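You operate a simulated robot arm through the tools that you are given. There is no shell and no other tool.

Carry out the task below with a simulated robot arm. There is one attempt and no reset: what you move stays moved.

Task
Test stop button 2 on the running line, then reset.
Fine: use the button box: start, push stop button 2 once, twist it free, reset; leave the line standing.

The check looks at the end state, three seconds after you hand in, the way a careful person would. Anything else that was tipped, shoved, dropped, spilled or broken makes it a failure.

Robot
A 7-joint arm with a four-finger gripper, fixed in place. Base frame: the origin is on the floor under the middle of its stand, x ahead of it, y to its left, z up. Readings come in m, rad, newtons and seconds.
It reaches about 1.223 m from its shoulder. Its first joint turns from -1.204 to 3.002 rad. Payload 3.67 kg.
The TCP is the grasp point between the finger pads, 0.028 m short of the fingertips. In the tool frame z runs along the fingers and y along their closing line. The gripper opens to 0.112 m; its body begins 0.073 m behind the TCP.
Orientation is told as [roll, pitch, yaw] about the base's x, y, z axes, in that order, counted from this pose: with the fingers straight down and closing along the base's y, the tool's x points along the base's -x, its y along +y and its z along -z.

Tools
- The arm moves only by the tool arm_command. Its argument "plan" is a list that holds one entry, the list of rows, each a list of 6 numbers: the shift along the base's x, y, z in units of 30 mm (1.0 is 30 mm), then the turn, a rotation vector about the base's x, y, z in units of 5 degrees (1.0 is 5 degrees). In form: [[[dx, dy, dz, rx, ry, rz], ...]]. A call has 1 to 20 rows; each row shifts and turns the commanded pose from where the row before left it. "jaw" is the opening in per cent of the stroke, from 0 (shut) to 100 (fully open), set as the call begins (left out, the last holds). A call with a number of a shift or a turn outside -1 to 1 is refused whole. Rows are played at 5 a second. More than 0.05 m and 0.15 rad between two rows, or a gripper value outside its range, and nothing of the call is played. Where a pose cannot be reached the arm comes as near as it can. A force on the tool above 70 N (or 10 N above the force at the start of the call, whichever is more), or a blocked arm, ends the call early, and 0.2 s more pass. Each finger travels about 0.1025 m/s and halts on what it meets, pressing with about 23 N; the grip force reading is that of the motor and also rises with nothing between the fingers. The clock runs only during rows and for 0.2 s after the last one: add rows that do not move to give the fingers time. The reply holds the time, the measured pose of the TCP, the force on the tool along the base axes, the opening and the grip force, in the units named above and with some noise, with the torque about the TCP (base axes, N m) and any sound that the robot's microphone picked up, and new pictures: "show" is both (left out), scene, wrist or none.
- Cameras (640 x 400 px; columns grow to the right, rows downward): "scene" is fixed at [0.0572, 0.643, 1.8065]; the picture's right is [-0.93, -0.38, 0.00], its down [-0.09, 0.22, -0.97] and it looks along [0.37, -0.90, -0.24] (base axes); focal length 361 px, centre (320, 200). "wrist" rides on the gripper at [0.06, -0.018, -0.104] in the tool frame; the picture's right is [0.29, 0.96, 0.00], its down [-0.80, 0.24, -0.55] and it looks along [-0.53, 0.16, 0.83] (tool axes); focal length 234 px, centre (320, 200). There is no depth. A picture from a camera that has moved, and an enlarged one, comes with that camera's place and axes in the base frame and with its lens. The place of the scene camera against the robot may be out by one fixed shift of up to 0.025 m in any direction.
- lift_body(by): slides the trunk up (or, below 0, down) by that many m; the arm rides with it, the base frame stays. It gives what a move gives, with no picture.
- inspect(camera, box): a new picture of the part [left, top, right, bottom] of that camera's present view, enlarged. The clock stands still meanwhile.
- close_job(): hands the job in; it is judged then, once.

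Nothing tells you positions but the pictures and the camera data. Unless the task says otherwise, let go and move clear before handing in.

The tools are called after "Call:" as name(argument=value, ...) on one line, values as JSON. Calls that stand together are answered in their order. arm_command: Moves the arm, as the interface text tells. Its arguments: {"type":"object","properties":{"plan":{"type":"array","items":{"type":"array","items":{"type":"array","items":{"type":"number"}}}},"jaw":{"type":"number"},"show":{"type":"string","enum":["both","scene","wrist","none"]}},"required":["plan"]} The other tools are called the same way: lift_body (by) moves the trunk up or down; inspect (camera, box) takes an enlarged picture of a part of a camera's view; close_job () hands the job in.

At the start:

```text
clock: 0.0
tcp_pos: [0.5907, -0.2084, 1.4924]
tool_rot: [-0.001, -0.001, -0.002]
contact_force: [1.1, 0.5, -0.7]
wrist_torque: [0.02, 0.02, 0.01]
width: 0.1121
grip_force: 0.2
trunk travel left (down, up): [-0.775, 0.065]
```

scene: 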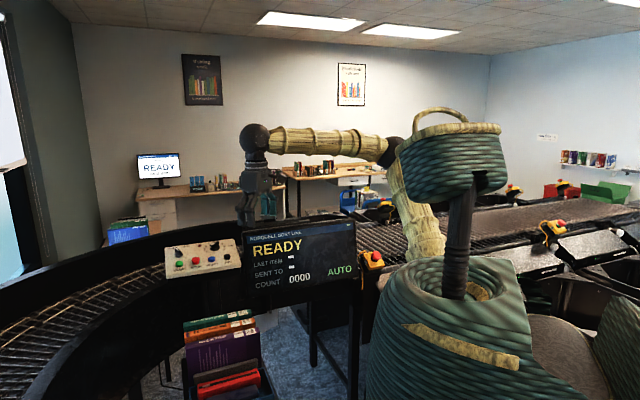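
wrist: 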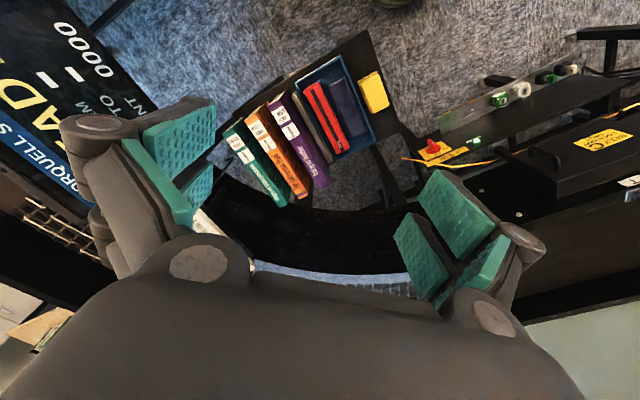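

I see a button box left of a screen reading READY, and several red stop buttons on yellow bases along the line. I'll enlarge the views first to read the labels.

Call:
inspect(camera="scene", box=[150, 220, 260, 290])

Call:
inspect(camera="scene", box=[330, 220, 420, 290])

Call:
inspect(camera="scene", box=[480, 170, 640, 280])

Call:
inspect(camera="wrist", box=[380, 40, 640, 240])

Call:
inspect(camera="scene", box=[230, 210, 370, 310])

```text
5.71 times, centred on (205, 255) of scene
camera zoom: at [0.0572, 0.643, 1.8065], right [-0.93, -0.38, 0.0], down [-0.09, 0.22, -0.97], along [0.37, -0.9, -0.24], focal length 2062 px, centre (977, -114)
```

zoom: 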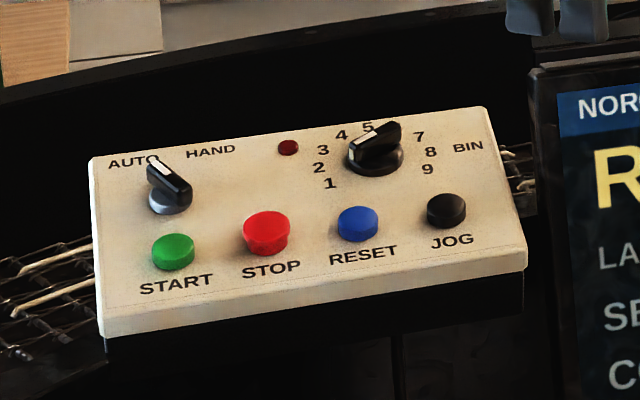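

```text
5.71 times, centred on (375, 255) of scene
camera zoom: at [0.0572, 0.643, 1.8065], right [-0.93, -0.38, 0.0], down [-0.09, 0.22, -0.97], along [0.37, -0.9, -0.24], focal length 2062 px, centre (6, -114)
```

zoom: 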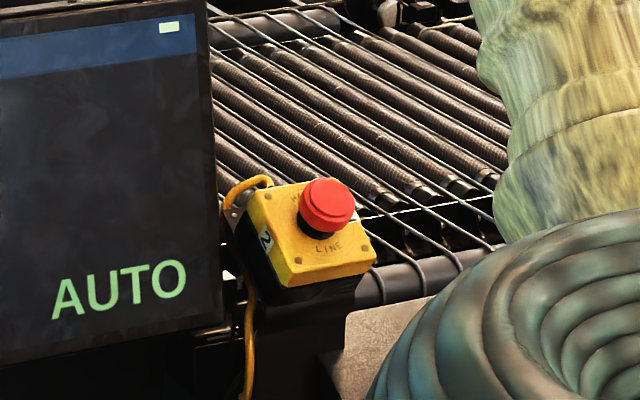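

```text
3.64 times, centred on (560, 225) of scene
camera zoom: at [0.0572, 0.643, 1.8065], right [-0.93, -0.38, 0.0], down [-0.09, 0.22, -0.97], along [0.37, -0.9, -0.24], focal length 1312 px, centre (-553, 109)
```

zoom: 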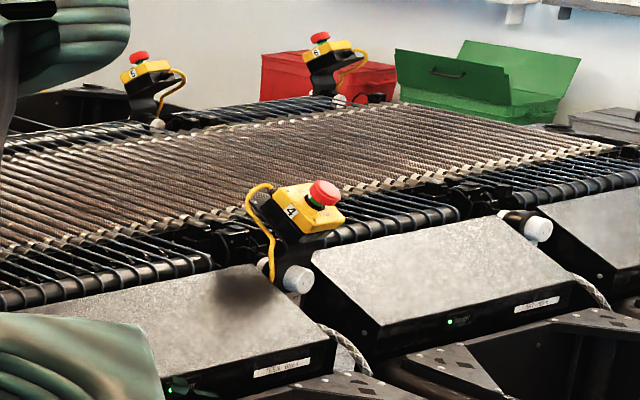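

```text
2.00 times, centred on (510, 140) of wrist
camera zoom: at [0.5299, -0.2273, 1.5949], right [-0.29, 0.96, 0.0], down [0.8, 0.24, 0.55], along [0.53, 0.16, -0.83], focal length 468 px, centre (-60, 320)
```

zoom: 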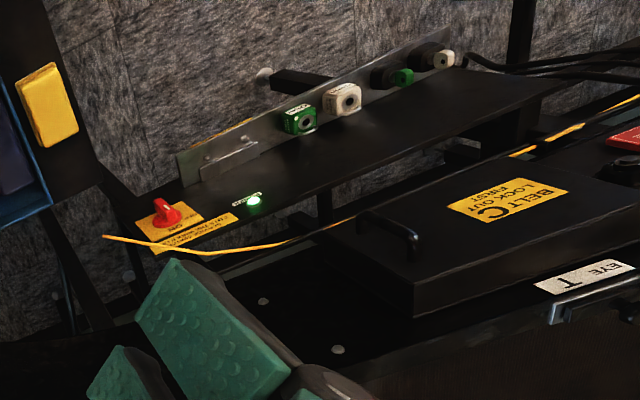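

```text
4.00 times, centred on (300, 260) of scene
camera zoom: at [0.0572, 0.643, 1.8065], right [-0.93, -0.38, 0.0], down [-0.09, 0.22, -0.97], along [0.37, -0.9, -0.24], focal length 1443 px, centre (400, -40)
```

zoom: 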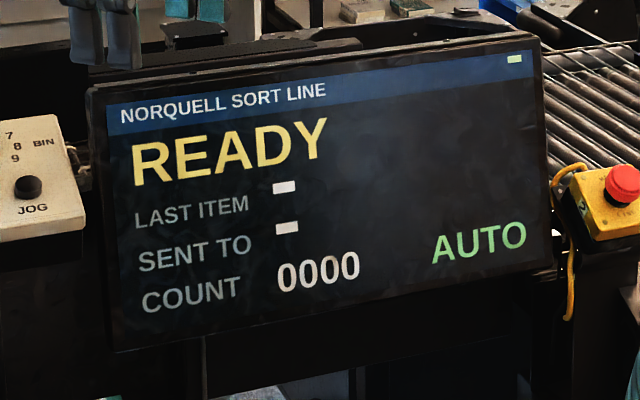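

The button box has START, STOP, RESET and JOG, and the yellow box right of the screen is stop button 2. I'll look closer at the wrist view to start locating them in 3D.

Call:
inspect(camera="wrist", box=[0, 180, 200, 400])

Call:
inspect(camera="wrist", box=[0, 0, 320, 220])

Call:
inspect(camera="scene", box=[220, 110, 300, 230])

```text
1.82 times, centred on (100, 290) of wrist
camera zoom: at [0.5299, -0.2273, 1.5949], right [-0.29, 0.96, 0.0], down [0.8, 0.24, 0.55], along [0.53, 0.16, -0.83], focal length 426 px, centre (720, 36)
```

zoom: 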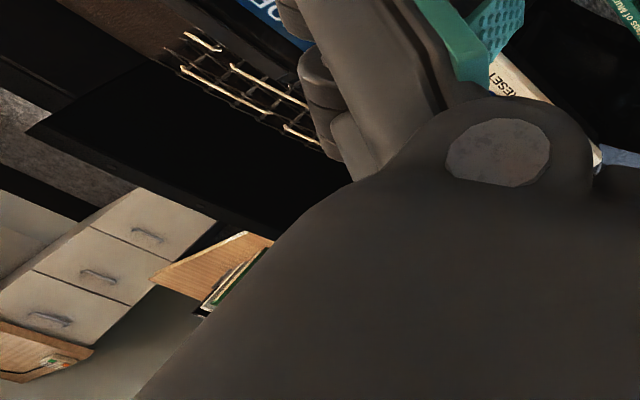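

```text
1.82 times, centred on (160, 110) of wrist
camera zoom: at [0.5299, -0.2273, 1.5949], right [-0.29, 0.96, 0.0], down [0.8, 0.24, 0.55], along [0.53, 0.16, -0.83], focal length 426 px, centre (611, 364)
```

zoom: 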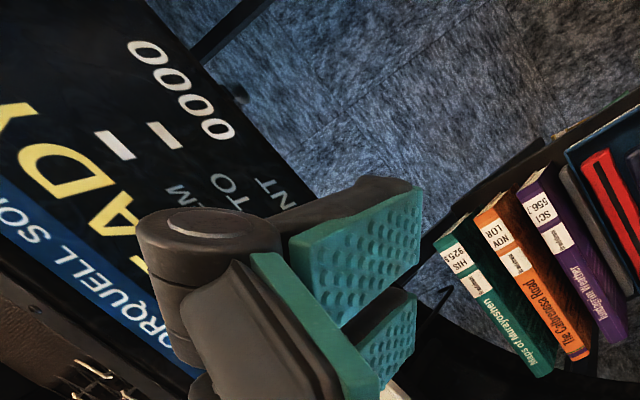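

```text
3.33 times, centred on (260, 170) of scene
camera zoom: at [0.0572, 0.643, 1.8065], right [-0.93, -0.38, 0.0], down [-0.09, 0.22, -0.97], along [0.37, -0.9, -0.24], focal length 1203 px, centre (520, 300)
```

zoom: 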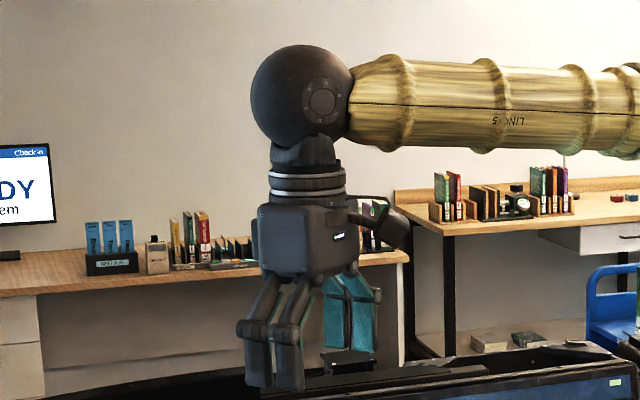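

The gripper hangs just short of the button box, whose RESET label peeks out by the left finger. I'll shift forward and right, staying high, so the wrist camera can see the box from above.

Call:
arm_command(plan=[[[1, -0.5, 0.5, 0, 0, 0], [1, -0.5, 0.5, 0, 0, 0], [1, -0.5, 0, 0, 0, 0], [1, -0.5, 0, 0, 0, 0], [1, -0.5, 0, 0, 0, 0], [0, 0, 0, 0, 0, 0]]], show="both")

```text
clock: 1.4
tcp_pos: [0.74, -0.282, 1.5228]
tool_rot: [0.0, 0.002, 0.002]
contact_force: [1.2, -0.4, -0.4]
wrist_torque: [0.0, -0.04, -0.04]
width: 0.1119
grip_force: 0.1
trunk travel left (down, up): [-0.775, 0.065]
camera wrist: at [0.6799, -0.3011, 1.6252], right [-0.29, 0.96, 0.0], down [0.8, 0.24, 0.55], along [0.53, 0.16, -0.83], focal length 234 px, centre (320, 200)
```

scene: 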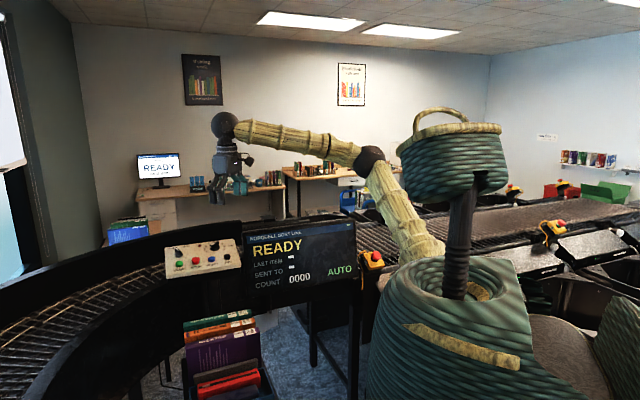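
wrist: 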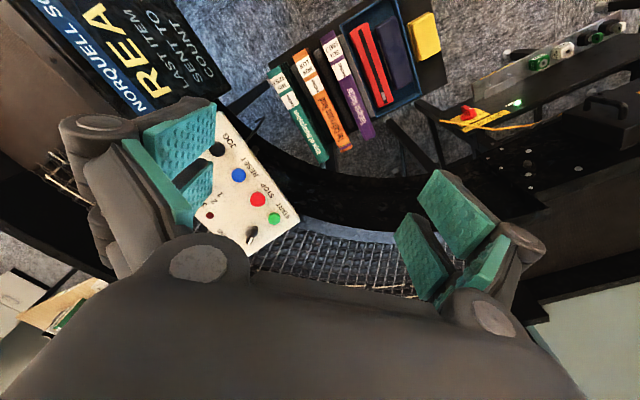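

Now the box buttons are visible in the wrist view. I'll enlarge both views to get precise pixels for triangulation.

Call:
inspect(camera="wrist", box=[180, 100, 340, 270])

Call:
inspect(camera="wrist", box=[0, 0, 240, 150])

Call:
inspect(camera="scene", box=[190, 100, 260, 200])

```text
2.35 times, centred on (260, 185) of wrist
camera zoom: at [0.6799, -0.3011, 1.6252], right [-0.29, 0.96, 0.0], down [0.8, 0.24, 0.55], along [0.53, 0.16, -0.83], focal length 551 px, centre (461, 235)
```

zoom: 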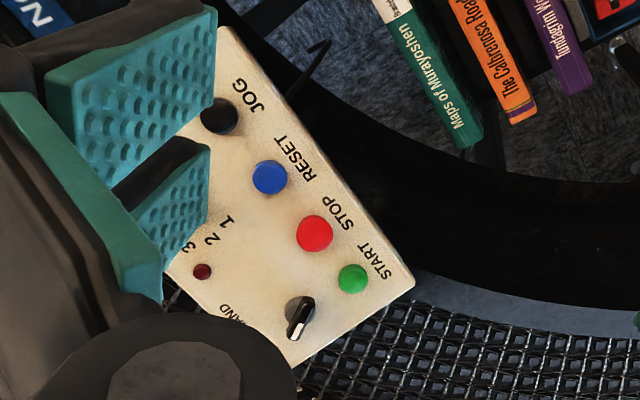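

```text
2.67 times, centred on (120, 75) of wrist
camera zoom: at [0.6799, -0.3011, 1.6252], right [-0.29, 0.96, 0.0], down [0.8, 0.24, 0.55], along [0.53, 0.16, -0.83], focal length 624 px, centre (853, 533)
```

zoom: 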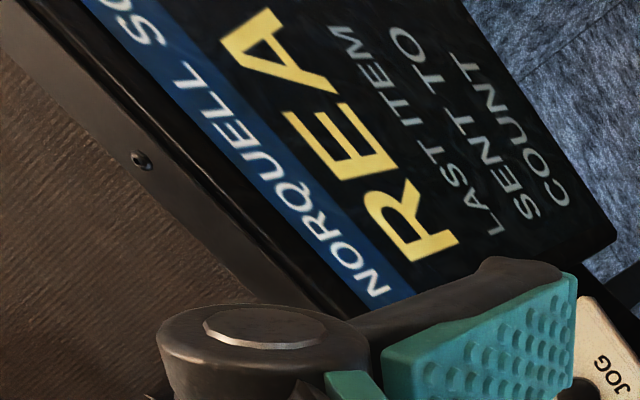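

```text
4.00 times, centred on (225, 150) of scene
camera zoom: at [0.0572, 0.643, 1.8065], right [-0.93, -0.38, 0.0], down [-0.09, 0.22, -0.97], along [0.37, -0.9, -0.24], focal length 1443 px, centre (700, 400)
```

zoom: 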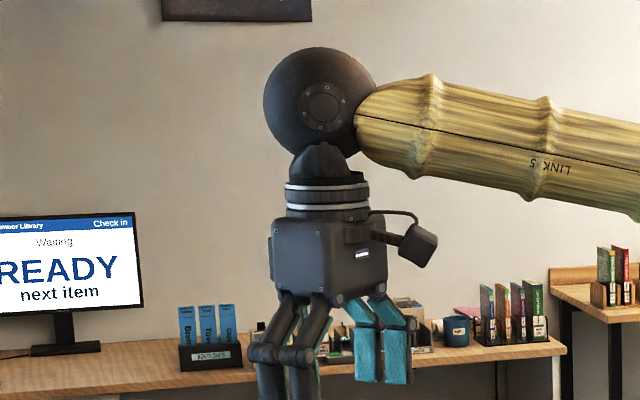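

The row of box buttons appears to run from START near (1.00, -0.31, 1.23) to JOG near (0.89, -0.44, 1.2). I'll move further over it for a second wrist view to triangulate accurately.

Call:
arm_command(plan=[[[1, -0.8, 0, 0, 0, 0], [1, -0.8, 0, 0, 0, 0], [1, -0.8, 0, 0, 0, 0], [0.5, -0.8, 0, 0, 0, 0], [0, 0, 0, 0, 0, 0], [0, 0, 0, 0, 0, 0]]], show="wrist")

```text
clock: 2.8
tcp_pos: [0.8469, -0.379, 1.5222]
tool_rot: [-0.001, 0.0, 0.001]
contact_force: [-0.7, 0.1, -0.1]
wrist_torque: [0.01, -0.02, -0.01]
width: 0.1119
grip_force: 0.0
trunk travel left (down, up): [-0.775, 0.065]
camera wrist: at [0.7862, -0.3973, 1.6251], right [-0.29, 0.96, 0.0], down [0.8, 0.24, 0.55], along [0.53, 0.16, -0.83], focal length 234 px, centre (320, 200)
```

wrist: 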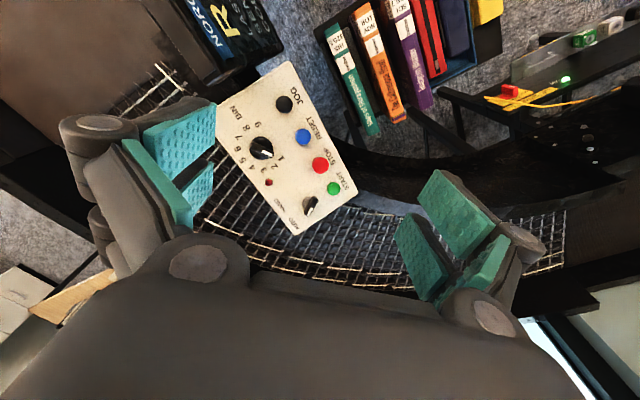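

Call:
inspect(camera="wrist", box=[210, 50, 370, 240])

Call:
inspect(camera="wrist", box=[260, 80, 350, 210])

```text
2.11 times, centred on (290, 145) of wrist
camera zoom: at [0.7862, -0.3973, 1.6251], right [-0.29, 0.96, 0.0], down [0.8, 0.24, 0.55], along [0.53, 0.16, -0.83], focal length 493 px, centre (383, 316)
```

zoom: 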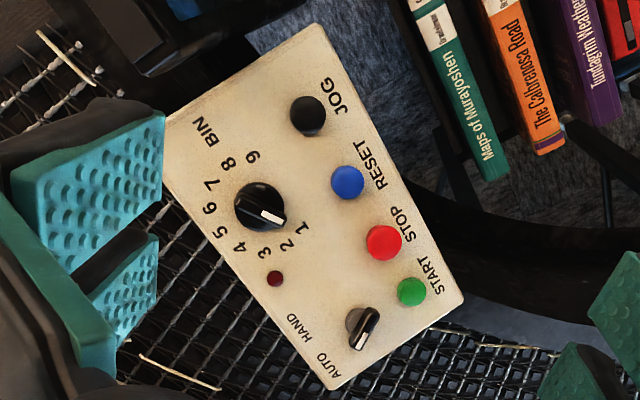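

```text
3.08 times, centred on (305, 145) of wrist
camera zoom: at [0.7862, -0.3973, 1.6251], right [-0.29, 0.96, 0.0], down [0.8, 0.24, 0.55], along [0.53, 0.16, -0.83], focal length 720 px, centre (366, 369)
```

zoom: 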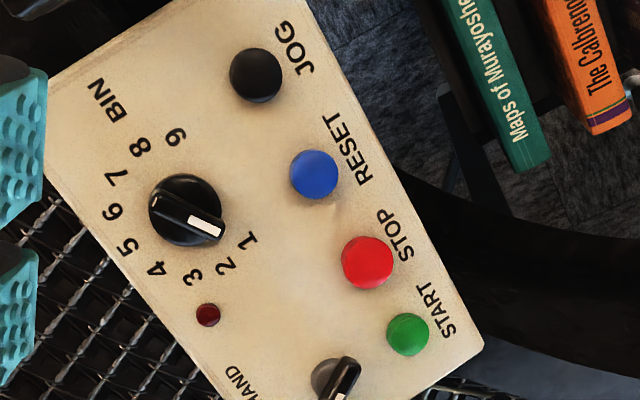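

Triangulated from two wrist views: START (1.002, -0.306, 1.233), STOP (0.958, -0.345, 1.241), RESET (0.919, -0.388, 1.235), JOG (0.878, -0.429, 1.234). The panel tilts about 20° toward (-x, +y). Before starting the line I'll scout stop button 2, roughly near (0.37, -0.72, 1.24).

Call:
arm_command(plan=[[[-1, -0.5, 0.3, 0, 0, 0], [-1, -0.5, 0.3, 0, 0, 0], [-1, -0.5, 0.3, 0, 0, 0], [-1, -0.5, 0, 0, 0, 0], [-1, -0.5, 0, 0, 0, 0], [-1, -0.5, 0, 0, 0, 0], [-1, -0.5, 0, 0, 0, 0], [-1, -0.5, 0, 0, 0, 0], [0, 0, 0, 0, 0, 0]]], show="both")

```text
clock: 4.8
tcp_pos: [0.6075, -0.5018, 1.5491]
tool_rot: [0.0, 0.002, 0.002]
contact_force: [-0.2, 0.2, 0.4]
wrist_torque: [-0.05, 0.04, -0.02]
width: 0.1116
grip_force: 0.1
trunk travel left (down, up): [-0.775, 0.065]
camera wrist: at [0.5476, -0.5202, 1.652], right [-0.29, 0.96, 0.0], down [0.8, 0.24, 0.55], along [0.53, 0.16, -0.83], focal length 234 px, centre (320, 200)
```

scene: 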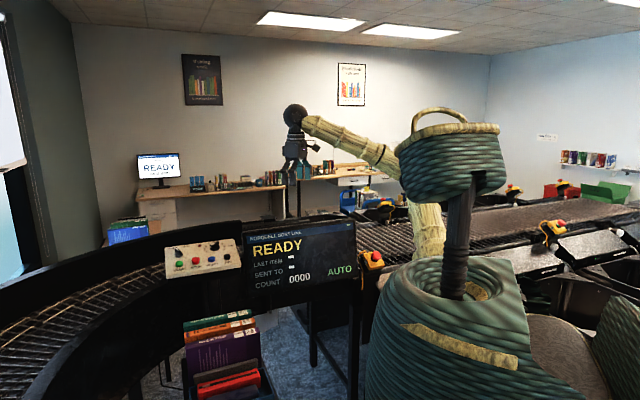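
wrist: 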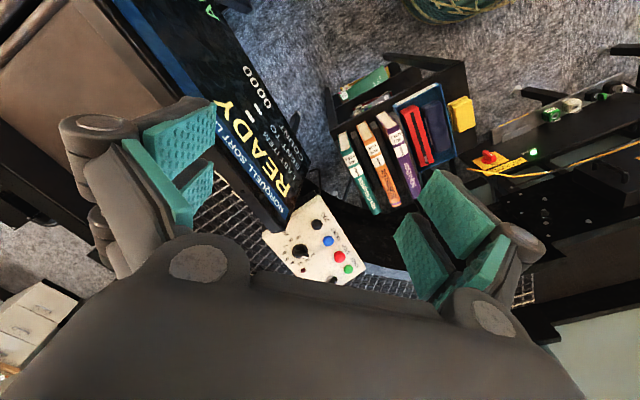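

Still clear of everything; stop button 2 is further toward -x. I'll continue in that direction.

Call:
arm_command(plan=[[[-1, -0.7, 0, 0, 0, 0], [-1, -0.7, 0, 0, 0, 0], [-1, -0.7, 0, 0, 0, 0], [-1, -0.7, 0, 0, 0, 0], [-1, -0.7, 0, 0, 0, 0], [0, 0, 0, 0, 0, 0], [0, 0, 0, 0, 0, 0]]], show="both")

```text
clock: 6.4
tcp_pos: [0.5418, -0.562, 1.5305]
tool_rot: [0.002, -0.002, 0.002]
contact_force: [0.1, 0.4, -0.2]
wrist_torque: [-0.02, -0.02, 0.0]
width: 0.112
grip_force: 0.1
out of reach, approached as far as the arm can: row 3, 4, 5
trunk travel left (down, up): [-0.775, 0.065]
camera wrist: at [0.4823, -0.5811, 1.6328], right [-0.29, 0.96, 0.0], down [0.8, 0.24, 0.56], along [0.53, 0.16, -0.83], focal length 234 px, centre (320, 200)
```

scene: 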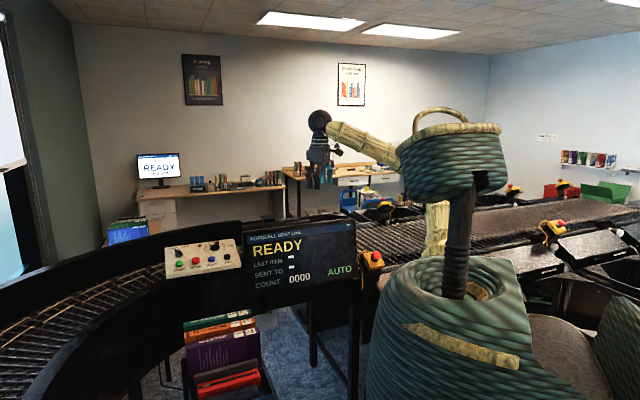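
wrist: 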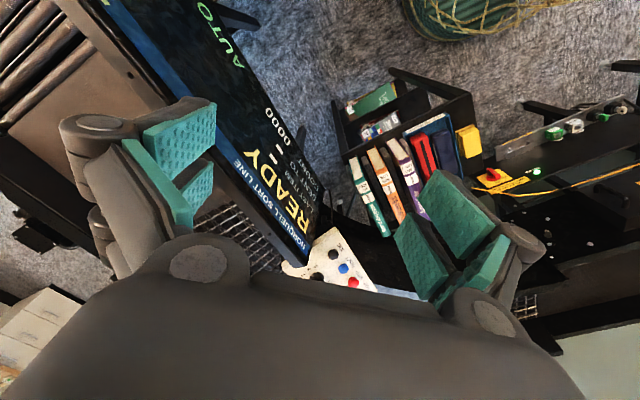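

The arm stopped at a reach limit at about (0.54, -0.56). I'll look at its posture to understand which joint binds.

Call:
inspect(camera="scene", box=[280, 80, 560, 330])

Call:
inspect(camera="scene", box=[340, 230, 410, 290])

```text
1.60 times, centred on (420, 205) of scene
camera zoom: at [0.0572, 0.643, 1.8065], right [-0.93, -0.38, 0.0], down [-0.09, 0.22, -0.97], along [0.37, -0.9, -0.24], focal length 577 px, centre (160, 192)
```

zoom: 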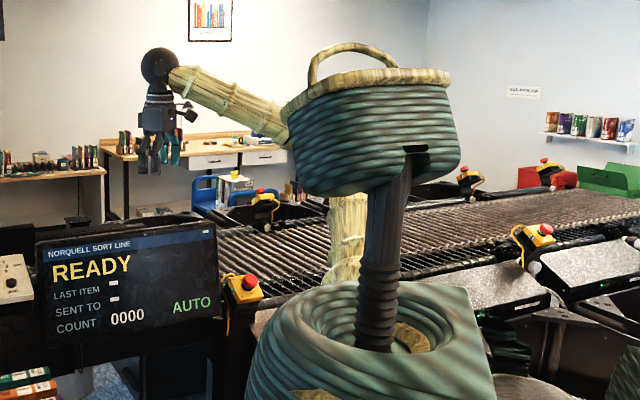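

```text
6.67 times, centred on (375, 260) of scene
camera zoom: at [0.0572, 0.643, 1.8065], right [-0.93, -0.38, 0.0], down [-0.09, 0.22, -0.97], along [0.37, -0.9, -0.24], focal length 2406 px, centre (-47, -200)
```

zoom: 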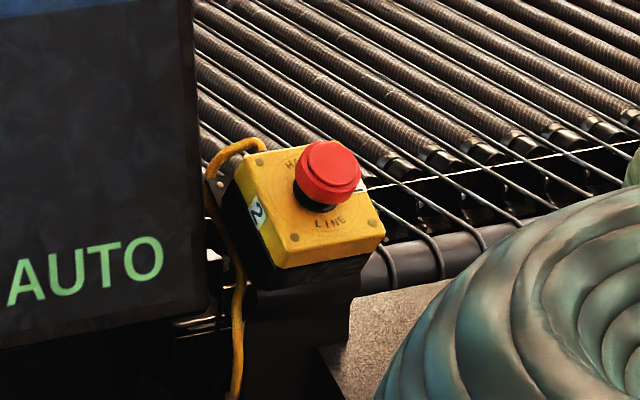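

The elbow sits behind the head, so the straight-down pose is near a fold limit here. I'll back off slightly and yaw the gripper clockwise so the wrist camera looks toward stop button 2.

Call:
arm_command(plan=[[[0, 0, 0, 0, 0, -1], [0, 0, 0, 0, 0, -1], [0, 0, 0, 0, 0, -1], [0, 0, 0, 0, 0, -1], [0, 0, 0, 0, 0, -1], [0, 0, 0, 0, 0, -1], [0, 0, 0, 0, 0, -1], [0, 0, 0, 0, 0, -1], [0, 0, 0, 0, 0, 0]]], show="wrist")

```text
clock: 8.4
tcp_pos: [0.5429, -0.561, 1.5305]
tool_rot: [0.002, -0.001, -0.699]
contact_force: [0.6, -0.1, -0.2]
wrist_torque: [0.0, 0.0, -0.01]
width: 0.1119
grip_force: 0.0
trunk travel left (down, up): [-0.775, 0.065]
camera wrist: at [0.4848, -0.5375, 1.6328], right [0.39, 0.92, 0.0], down [0.76, -0.33, 0.55], along [0.51, -0.22, -0.83], focal length 234 px, centre (320, 200)
```

wrist: 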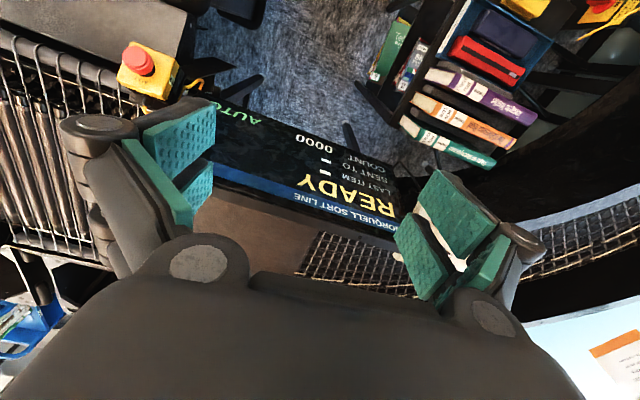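

Now stop button 2 is in the wrist view at the upper left. I'll enlarge it to measure.

Call:
inspect(camera="wrist", box=[90, 20, 230, 120])

```text
4.00 times, centred on (160, 70) of wrist
camera zoom: at [0.4848, -0.5375, 1.6328], right [0.39, 0.92, 0.0], down [0.76, -0.33, 0.55], along [0.51, -0.22, -0.83], focal length 937 px, centre (960, 720)
```

zoom: 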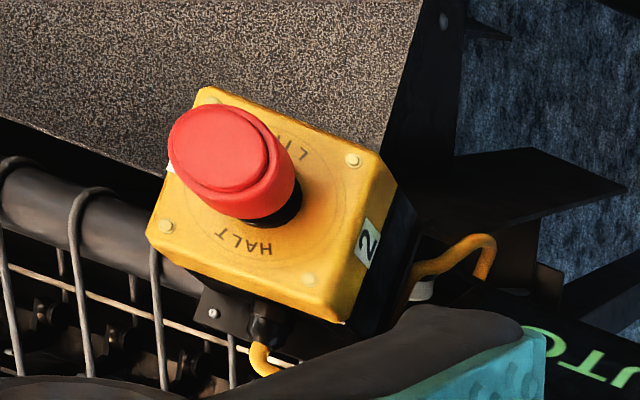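

Stop button 2's head comes out near (0.38, -0.82, 1.19), with its axis tilted about 22° toward (-x, +y), like the button box panel. I'll tilt the gripper to match that axis and move toward a spot above the button, staying high.

Call:
arm_command(plan=[[[0, 0, 0, -0.8, -0.8, 0], [0, 0, 0, -0.8, -0.8, 0], [0, 0, 0, -0.8, -0.8, 0], [0, 0, 0, -0.8, -0.8, 0], [-0.5, -0.8, -0.3, 0, 0, 0], [-0.5, -0.8, -0.3, 0, 0, 0], [-0.5, -0.8, -0.3, 0, 0, 0], [0, 0, 0, 0, 0, 0]]], show="both")

```text
clock: 10.2
tcp_pos: [0.5298, -0.6312, 1.4971]
tool_rot: [-0.033, -0.392, -0.691]
contact_force: [0.5, 0.4, 0.3]
wrist_torque: [-0.02, 0.0, -0.01]
width: 0.1121
grip_force: 0.0
out of reach, approached as far as the arm can: row 6, 7
trunk travel left (down, up): [-0.775, 0.065]
camera wrist: at [0.4465, -0.5825, 1.5693], right [0.41, 0.9, -0.14], down [0.57, -0.14, 0.81], along [0.71, -0.41, -0.57], focal length 234 px, centre (320, 200)
```

scene: 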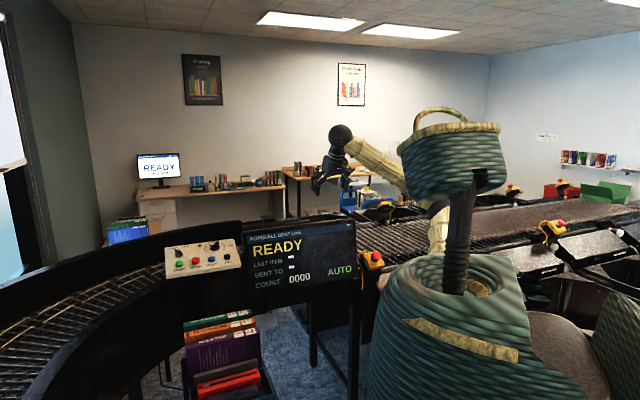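
wrist: 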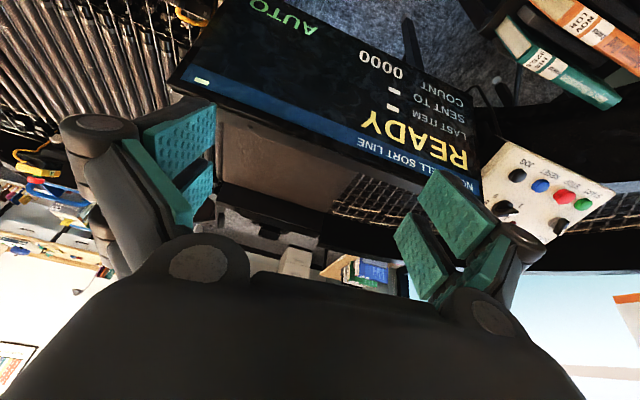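

Still stopped by a reach limit at this height. The target is lower anyway, so I'll try descending and then sliding toward the button, keeping in front of the screen plane.

Call:
arm_command(plan=[[[0, 0, -0.9, 0, 0, 0], [0, 0, -0.9, 0, 0, 0], [0, 0, -0.9, 0, 0, 0], [-0.8, -0.7, 0, 0, 0, 0], [-0.8, -0.7, 0, 0, 0, 0], [0, 0, 0, 0, 0, 0]]], show="scene")

```text
clock: 11.6
tcp_pos: [0.5208, -0.6716, 1.4096]
tool_rot: [-0.031, -0.392, -0.691]
contact_force: [-0.6, 0.3, 0.4]
wrist_torque: [-0.03, -0.01, -0.03]
width: 0.1121
grip_force: 0.1
out of reach, approached as far as the arm can: row 4, 5
trunk travel left (down, up): [-0.775, 0.065]
```

scene: 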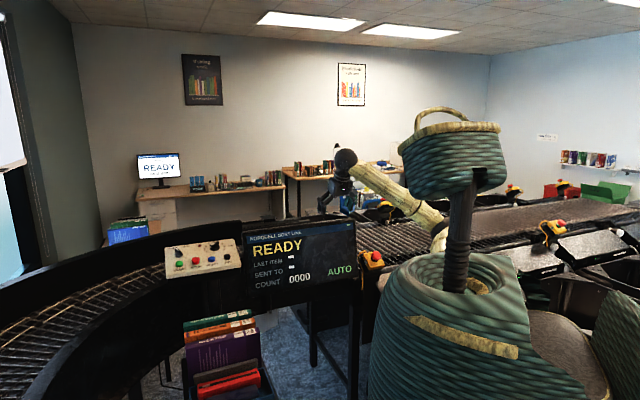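

Call:
inspect(camera="scene", box=[320, 130, 540, 330])

Call:
inspect(camera="wrist", box=[0, 0, 640, 400])

```text
2.00 times, centred on (430, 230) of scene
camera zoom: at [0.0572, 0.643, 1.8065], right [-0.93, -0.38, 0.0], down [-0.09, 0.22, -0.97], along [0.37, -0.9, -0.24], focal length 722 px, centre (100, 140)
```

zoom: 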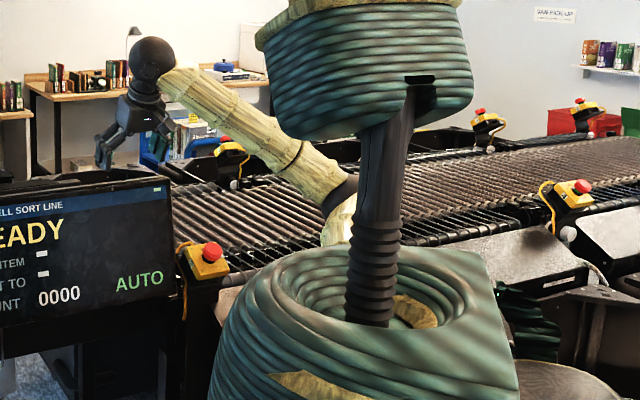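

```text
1.00 times, centred on (320, 200) of wrist (not enlarged: the box is as wide or as high as the picture)
camera zoom: at [0.4376, -0.6219, 1.4822], right [0.41, 0.9, -0.14], down [0.57, -0.14, 0.81], along [0.71, -0.41, -0.57], focal length 234 px, centre (320, 200)
```

zoom: 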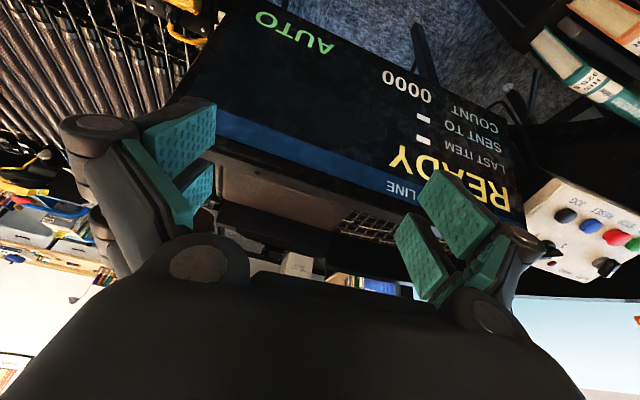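

The elbow is tucked up against the neck, so the shoulder is high relative to this close-in target. I'll raise the hand a bit and then lower the trunk, which should unfold the elbow.

Call:
arm_command(plan=[[[0.2, 0.4, 0.9, 0, 0, 0], [0.2, 0.4, 0.9, 0, 0, 0], [0.2, 0.4, 0.9, 0, 0, 0], [0.2, 0.4, 0.9, 0, 0, 0], [0, 0, 0.9, 0, 0, 0], [0, 0, 0, 0, 0, 0]]], show="scene")

```text
clock: 13.0
tcp_pos: [0.5429, -0.6213, 1.5462]
tool_rot: [-0.034, -0.389, -0.69]
contact_force: [0.6, -1.5, -0.2]
wrist_torque: [0.04, -0.01, 0.03]
width: 0.1118
grip_force: 0.0
trunk travel left (down, up): [-0.775, 0.065]
```

scene: 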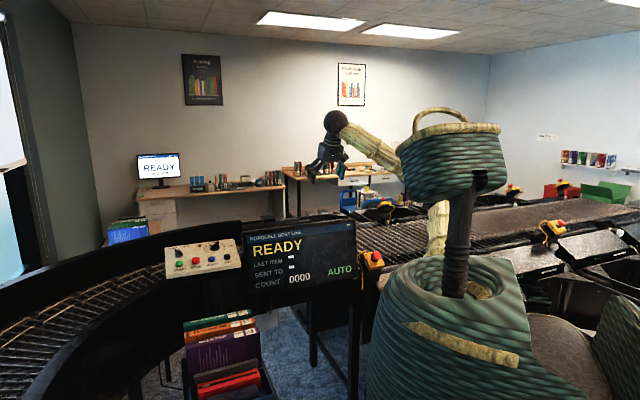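

Call:
lift_body(by=-0.12)

```text
clock: 14.5
tcp_pos: [0.5433, -0.6251, 1.4234]
tool_rot: [-0.03, -0.388, -0.692]
contact_force: [0.0, 0.4, 0.3]
wrist_torque: [0.01, 0.01, 0.01]
width: 0.112
grip_force: 0.1
trunk travel left (down, up): [-0.655, 0.185]
```

With the trunk lowered 0.12 m, I'll try sliding toward the button again.

Call:
arm_command(plan=[[[-0.8, -0.7, 0, 0, 0, 0], [-0.8, -0.7, 0, 0, 0, 0], [-0.8, -0.7, 0, 0, 0, 0], [-0.8, -0.7, 0, 0, 0, 0], [0, 0, 0, 0, 0, 0]]], show="both")

```text
clock: 15.7
tcp_pos: [0.5405, -0.702, 1.4112]
tool_rot: [-0.032, -0.392, -0.692]
contact_force: [0.2, 0.3, 0.0]
wrist_torque: [-0.07, 0.01, -0.02]
width: 0.1121
grip_force: 0.2
out of reach, approached as far as the arm can: row 1, 2, 3, 4
trunk travel left (down, up): [-0.655, 0.185]
camera wrist: at [0.457, -0.6539, 1.4835], right [0.41, 0.9, -0.14], down [0.57, -0.14, 0.81], along [0.71, -0.41, -0.57], focal length 234 px, centre (320, 200)
```

scene: 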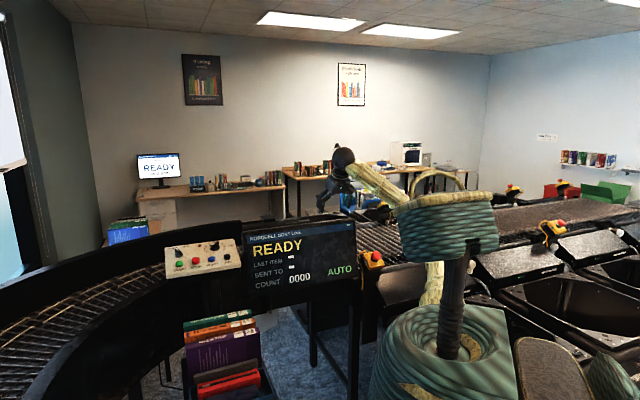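
wrist: 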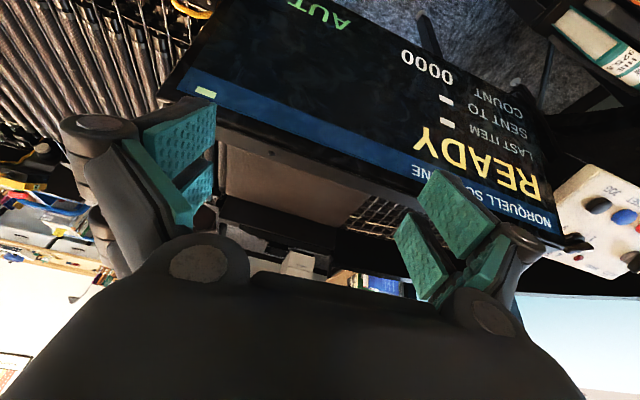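

Only x is blocked (about 0.54), while y moves freely. I'll look at the arm posture from the scene camera once more before changing strategy.

Call:
inspect(camera="scene", box=[310, 130, 530, 400])

```text
1.48 times, centred on (420, 265) of scene
camera zoom: at [0.0572, 0.643, 1.8065], right [-0.93, -0.38, 0.0], down [-0.09, 0.22, -0.97], along [0.37, -0.9, -0.24], focal length 535 px, centre (172, 104)
```

zoom: 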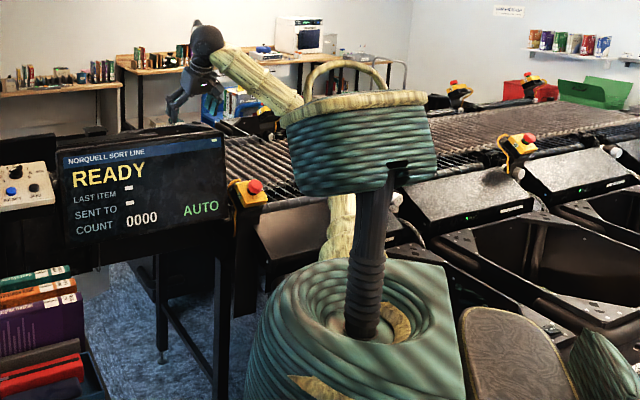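

I'll probe whether swinging further out to -y (well above the screen) lets the arm come back in -x.

Call:
arm_command(plan=[[[0, -0.6, 0.6, 0, 0, 0], [0, -0.8, 0.6, 0, 0, 0], [0, -0.9, 0, 0, 0, 0], [0, -0.9, 0, 0, 0, 0], [0, -0.9, 0, 0, 0, 0], [-0.8, 0, 0, 0, 0, 0], [-0.8, 0, 0, 0, 0, 0], [0, 0, 0, 0, 0, 0]]], show="scene")

```text
clock: 17.5
tcp_pos: [0.5237, -0.8325, 1.4448]
tool_rot: [-0.034, -0.389, -0.691]
contact_force: [0.0, 0.4, 0.1]
wrist_torque: [-0.08, -0.02, -0.03]
width: 0.112
grip_force: 0.1
out of reach, approached as far as the arm can: row 6, 7
trunk travel left (down, up): [-0.655, 0.185]
```

scene: 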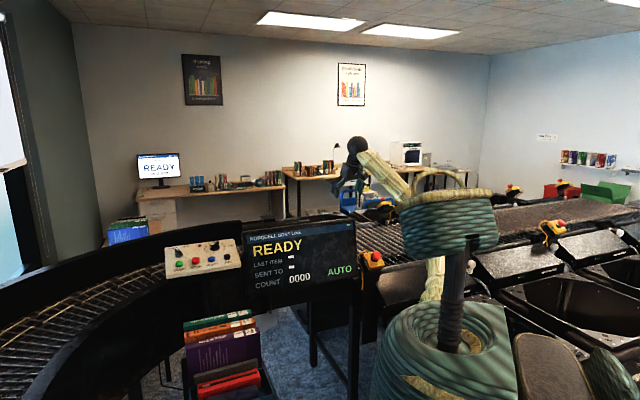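

The x limit persists at this height, and lowering the hand relative to the shoulder helped earlier while lowering the trunk hurt. So the fix is the opposite: trunk fully up, hand low. I'll back out in front of the screen and raise the trunk.

Call:
arm_command(plan=[[[0.2, 0.95, 0, 0, 0, 0], [0.2, 0.95, 0, 0, 0, 0], [0.2, 0.95, 0, 0, 0, 0], [0.2, 0.95, 0, 0, 0, 0], [0.2, 0.95, 0, 0, 0, 0], [0.2, 0.95, 0, 0, 0, 0], [0, 0.95, 0, 0, 0, 0], [0, 0.95, 0, 0, 0, 0], [0, 0, 0, 0, 0, 0]]], show="none")

Call:
lift_body(by=0.18)

```text
clock: 19.5
tcp_pos: [0.5618, -0.6021, 1.4452]
tool_rot: [-0.033, -0.391, -0.691]
contact_force: [-0.7, 0.7, -0.6]
wrist_torque: [-0.01, 0.01, 0.0]
width: 0.1122
grip_force: 0.0
trunk travel left (down, up): [-0.655, 0.185]
```

```text
clock: 21.5
tcp_pos: [0.5607, -0.6001, 1.6248]
tool_rot: [-0.037, -0.393, -0.691]
contact_force: [0.1, -0.3, -0.1]
wrist_torque: [-0.03, 0.01, -0.03]
width: 0.112
grip_force: 0.1
trunk travel left (down, up): [-0.835, 0.005]
```

Call:
arm_command(plan=[[[-0.1, 0, -1, 0, 0, 0], [-0.1, 0, -1, 0, 0, 0], [-0.1, 0, -1, 0, 0, 0], [-0.1, 0, -1, 0, 0, 0], [-0.1, 0, -1, 0, 0, 0], [-0.1, 0, -1, 0, 0, 0], [-0.1, 0, -1, 0, 0, 0], [-0.1, 0, -0.5, 0, 0, 0], [-0.7, -0.7, 0, 0, 0, 0], [-0.7, -0.7, 0, 0, 0, 0], [-0.7, -0.7, 0, 0, 0, 0], [0, 0, 0, 0, 0, 0]]], show="both")

```text
clock: 24.1
tcp_pos: [0.4748, -0.6654, 1.3993]
tool_rot: [-0.037, -0.391, -0.691]
contact_force: [0.4, 0.1, -0.3]
wrist_torque: [0.0, 0.04, -0.01]
width: 0.1117
grip_force: 0.0
trunk travel left (down, up): [-0.835, 0.005]
camera wrist: at [0.3924, -0.6163, 1.4725], right [0.41, 0.9, -0.14], down [0.57, -0.14, 0.81], along [0.71, -0.42, -0.57], focal length 234 px, centre (320, 200)
```

scene: 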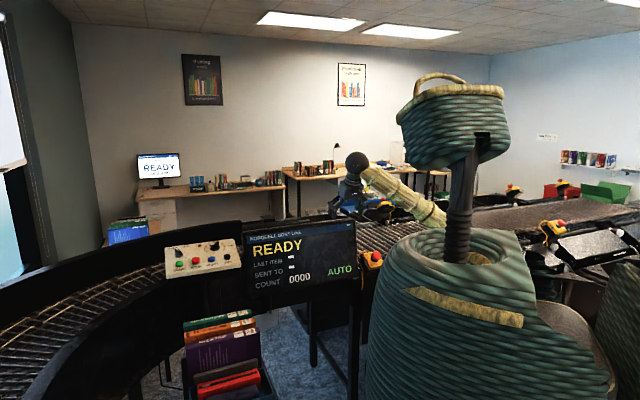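
wrist: 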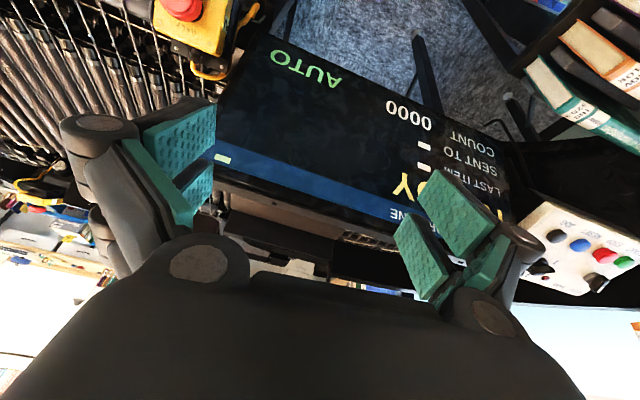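

That worked: with the trunk up and hand low the reach opens, and stop button 2 appears at the top of the wrist view. I'll continue toward the point above the button.

Call:
arm_command(plan=[[[-0.7, -0.7, -0.2, 0, 0, 0], [-0.7, -0.7, -0.2, 0, 0, 0], [-0.7, -0.7, -0.2, 0, 0, 0], [-0.7, -0.5, -0.2, 0, 0, 0], [0, 0, 0, 0, 0, 0]]], show="both")

```text
clock: 25.3
tcp_pos: [0.3932, -0.7432, 1.374]
tool_rot: [-0.035, -0.392, -0.691]
contact_force: [-0.1, 0.9, 0.5]
wrist_torque: [-0.01, 0.01, 0.0]
width: 0.1119
grip_force: 0.0
trunk travel left (down, up): [-0.835, 0.005]
camera wrist: at [0.3104, -0.694, 1.4476], right [0.41, 0.9, -0.14], down [0.57, -0.14, 0.81], along [0.71, -0.42, -0.57], focal length 234 px, centre (320, 200)
```

scene: 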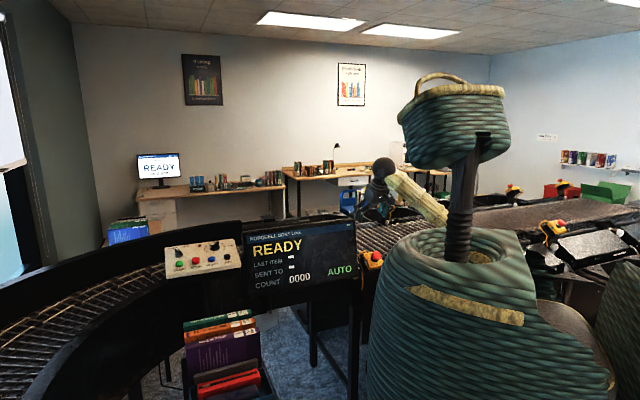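
wrist: 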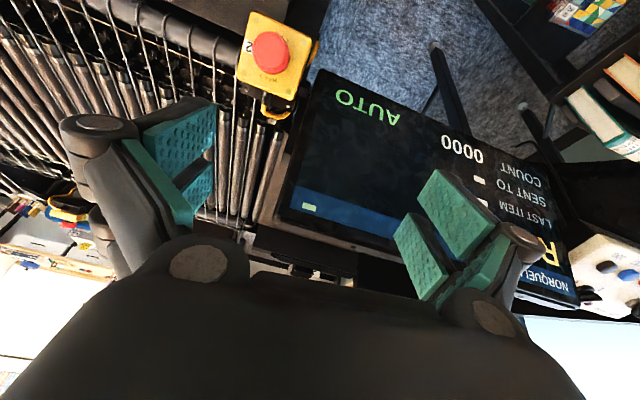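

I'm almost looking down the button's axis now. I'll enlarge to measure its centre.

Call:
inspect(camera="wrist", box=[220, 0, 340, 130])

Call:
inspect(camera="scene", box=[350, 150, 450, 280])

```text
3.08 times, centred on (280, 65) of wrist
camera zoom: at [0.3104, -0.694, 1.4476], right [0.41, 0.9, -0.14], down [0.57, -0.14, 0.81], along [0.71, -0.42, -0.57], focal length 720 px, centre (443, 615)
```

zoom: 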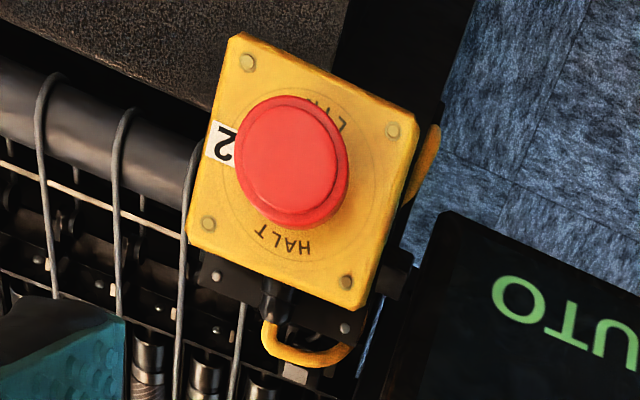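

```text
3.08 times, centred on (400, 215) of scene
camera zoom: at [0.0572, 0.643, 1.8065], right [-0.93, -0.38, 0.0], down [-0.09, 0.22, -0.97], along [0.37, -0.9, -0.24], focal length 1110 px, centre (74, 154)
```

zoom: 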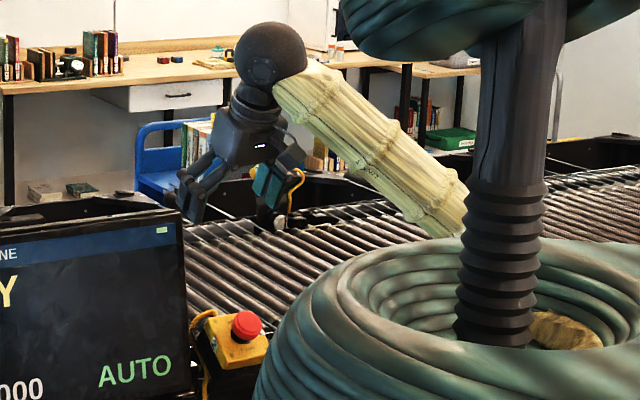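

Triangulating two wrist views: stop button 2's head top is at about (0.378, -0.833, 1.168), 40 mm wide, 28 mm above a face tilted about 30° (normal ≈ (-0.35, 0.35, 0.87)). I'll tilt to match and rehearse the approach and the twist in mid-air, 0.1 m above the head, before starting the line.

Call:
arm_command(plan=[[[0, 0, 0, -0.53, -0.53, 0], [0, 0, 0, -0.53, -0.53, 0], [-0.41, -0.45, -0.9, 0, 0, 0], [-0.41, -0.45, -0.9, 0, 0, 0], [-0.41, -0.45, -0.9, 0, 0, 0], [-0.41, -0.45, -0.9, 0, 0, 0], [0, 0, 0, 0, 0, 0]]], show="both")

```text
clock: 26.9
tcp_pos: [0.3412, -0.7922, 1.2678]
tool_rot: [-0.053, -0.524, -0.682]
contact_force: [1.2, 1.0, 1.0]
wrist_torque: [0.0, 0.02, -0.02]
width: 0.112
grip_force: 0.1
trunk travel left (down, up): [-0.835, 0.005]
camera wrist: at [0.252, -0.7367, 1.3266], right [0.43, 0.88, -0.19], down [0.5, -0.06, 0.87], along [0.76, -0.47, -0.46], focal length 234 px, centre (320, 200)
```

scene: 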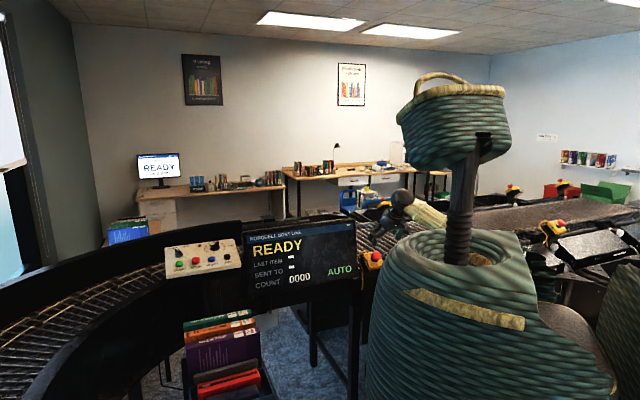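
wrist: 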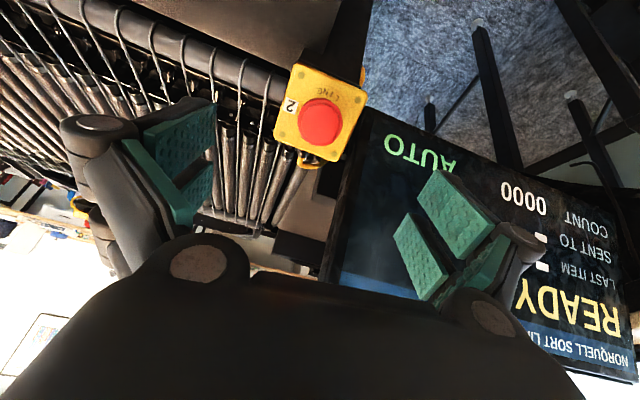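

Call:
inspect(camera="wrist", box=[260, 50, 380, 180])

```text
3.08 times, centred on (320, 115) of wrist
camera zoom: at [0.252, -0.7367, 1.3266], right [0.43, 0.88, -0.19], down [0.5, -0.06, 0.87], along [0.76, -0.47, -0.46], focal length 720 px, centre (320, 462)
```

zoom: 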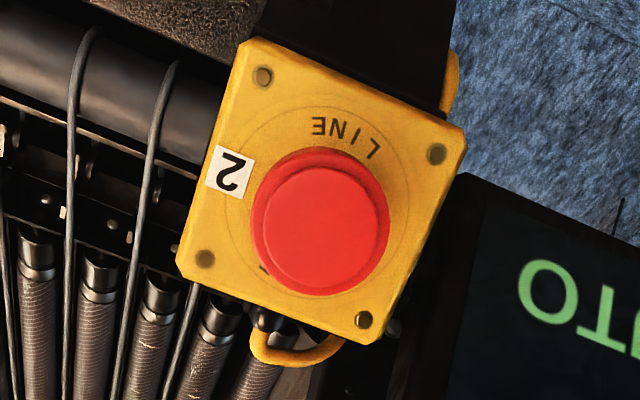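

The button is nearly on the tool axis; refined head top ≈ (0.377, -0.830, 1.171), axis tilt ≈ 32°. Now I'll rehearse a clockwise twist about the button axis in the air to check the wrist range.

Call:
arm_command(plan=[[[0, 0, 0, 0.354, -0.356, -0.865], [0, 0, 0, 0.354, -0.356, -0.865], [0, 0, 0, 0.354, -0.356, -0.865], [0, 0, 0, 0.354, -0.356, -0.865], [0, 0, 0, 0.354, -0.356, -0.865], [0, 0, 0, 0.354, -0.356, -0.865], [0, 0, 0, 0.354, -0.356, -0.865], [0, 0, 0, 0.354, -0.356, -0.865], [0, 0, 0, 0.354, -0.356, -0.865], [0, 0, 0, 0.354, -0.356, -0.865], [0, 0, 0, 0.354, -0.356, -0.865], [0, 0, 0, 0.354, -0.356, -0.865], [0, 0, 0, 0, 0, 0]]], show="both")

```text
clock: 29.7
tcp_pos: [0.3411, -0.7932, 1.2671]
tool_rot: [0.444, -0.29, -1.813]
contact_force: [0.3, -0.3, 0.4]
wrist_torque: [0.04, 0.02, 0.02]
width: 0.1119
grip_force: 0.2
trunk travel left (down, up): [-0.835, 0.005]
camera wrist: at [0.3015, -0.6993, 1.3322], right [0.93, 0.17, 0.31], down [-0.16, -0.57, 0.81], along [0.32, -0.8, -0.5], focal length 234 px, centre (320, 200)
```

scene: 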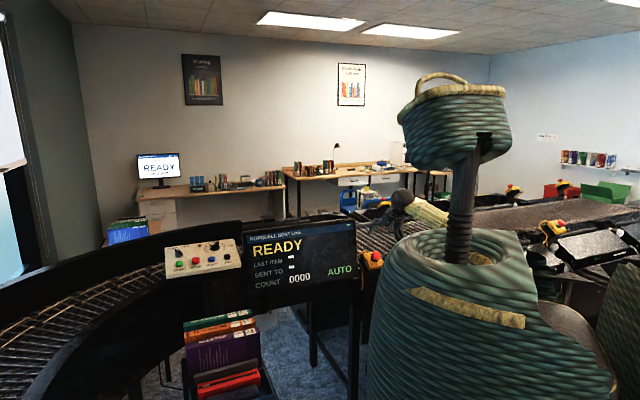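
wrist: 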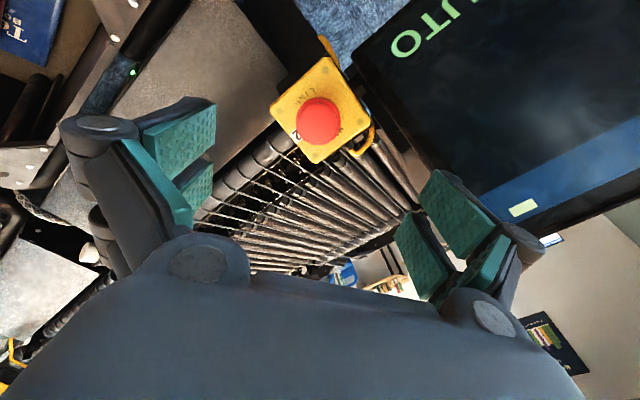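

A 60° clockwise twist is reachable. Now I'll rotate back, close the fingers, and see what the closed fingertips look like.

Call:
arm_command(plan=[[[0, 0, 0, -0.354, 0.356, 0.865], [0, 0, 0, -0.354, 0.356, 0.865], [0, 0, 0, -0.354, 0.356, 0.865], [0, 0, 0, -0.354, 0.356, 0.865], [0, 0, 0, -0.354, 0.356, 0.865], [0, 0, 0, -0.354, 0.356, 0.865], [0, 0, 0, -0.354, 0.356, 0.865], [0, 0, 0, -0.354, 0.356, 0.865], [0, 0, 0, -0.354, 0.356, 0.865], [0, 0, 0, -0.354, 0.356, 0.865], [0, 0, 0, -0.354, 0.356, 0.865], [0, 0, 0, -0.354, 0.356, 0.865], [0, 0, 0, 0, 0, 0]]], jaw=0, show="wrist")

```text
clock: 32.5
tcp_pos: [0.3405, -0.7914, 1.269]
tool_rot: [-0.051, -0.523, -0.682]
contact_force: [0.1, -0.1, -0.2]
wrist_torque: [0.0, 0.01, -0.02]
width: 0.0
grip_force: 22.7
trunk travel left (down, up): [-0.835, 0.005]
camera wrist: at [0.2521, -0.7374, 1.3278], right [0.43, 0.88, -0.19], down [0.5, -0.06, 0.87], along [0.76, -0.46, -0.46], focal length 234 px, centre (320, 200)
```

wrist: 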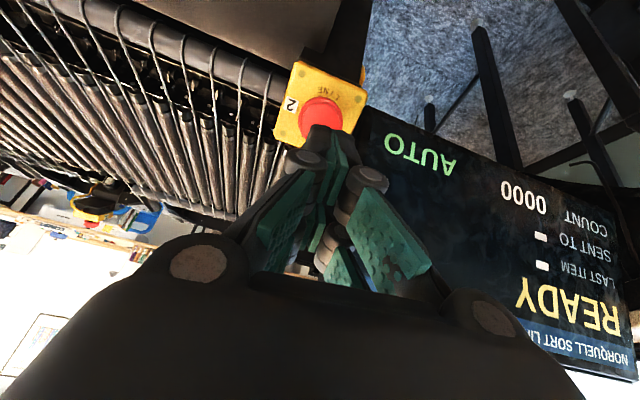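

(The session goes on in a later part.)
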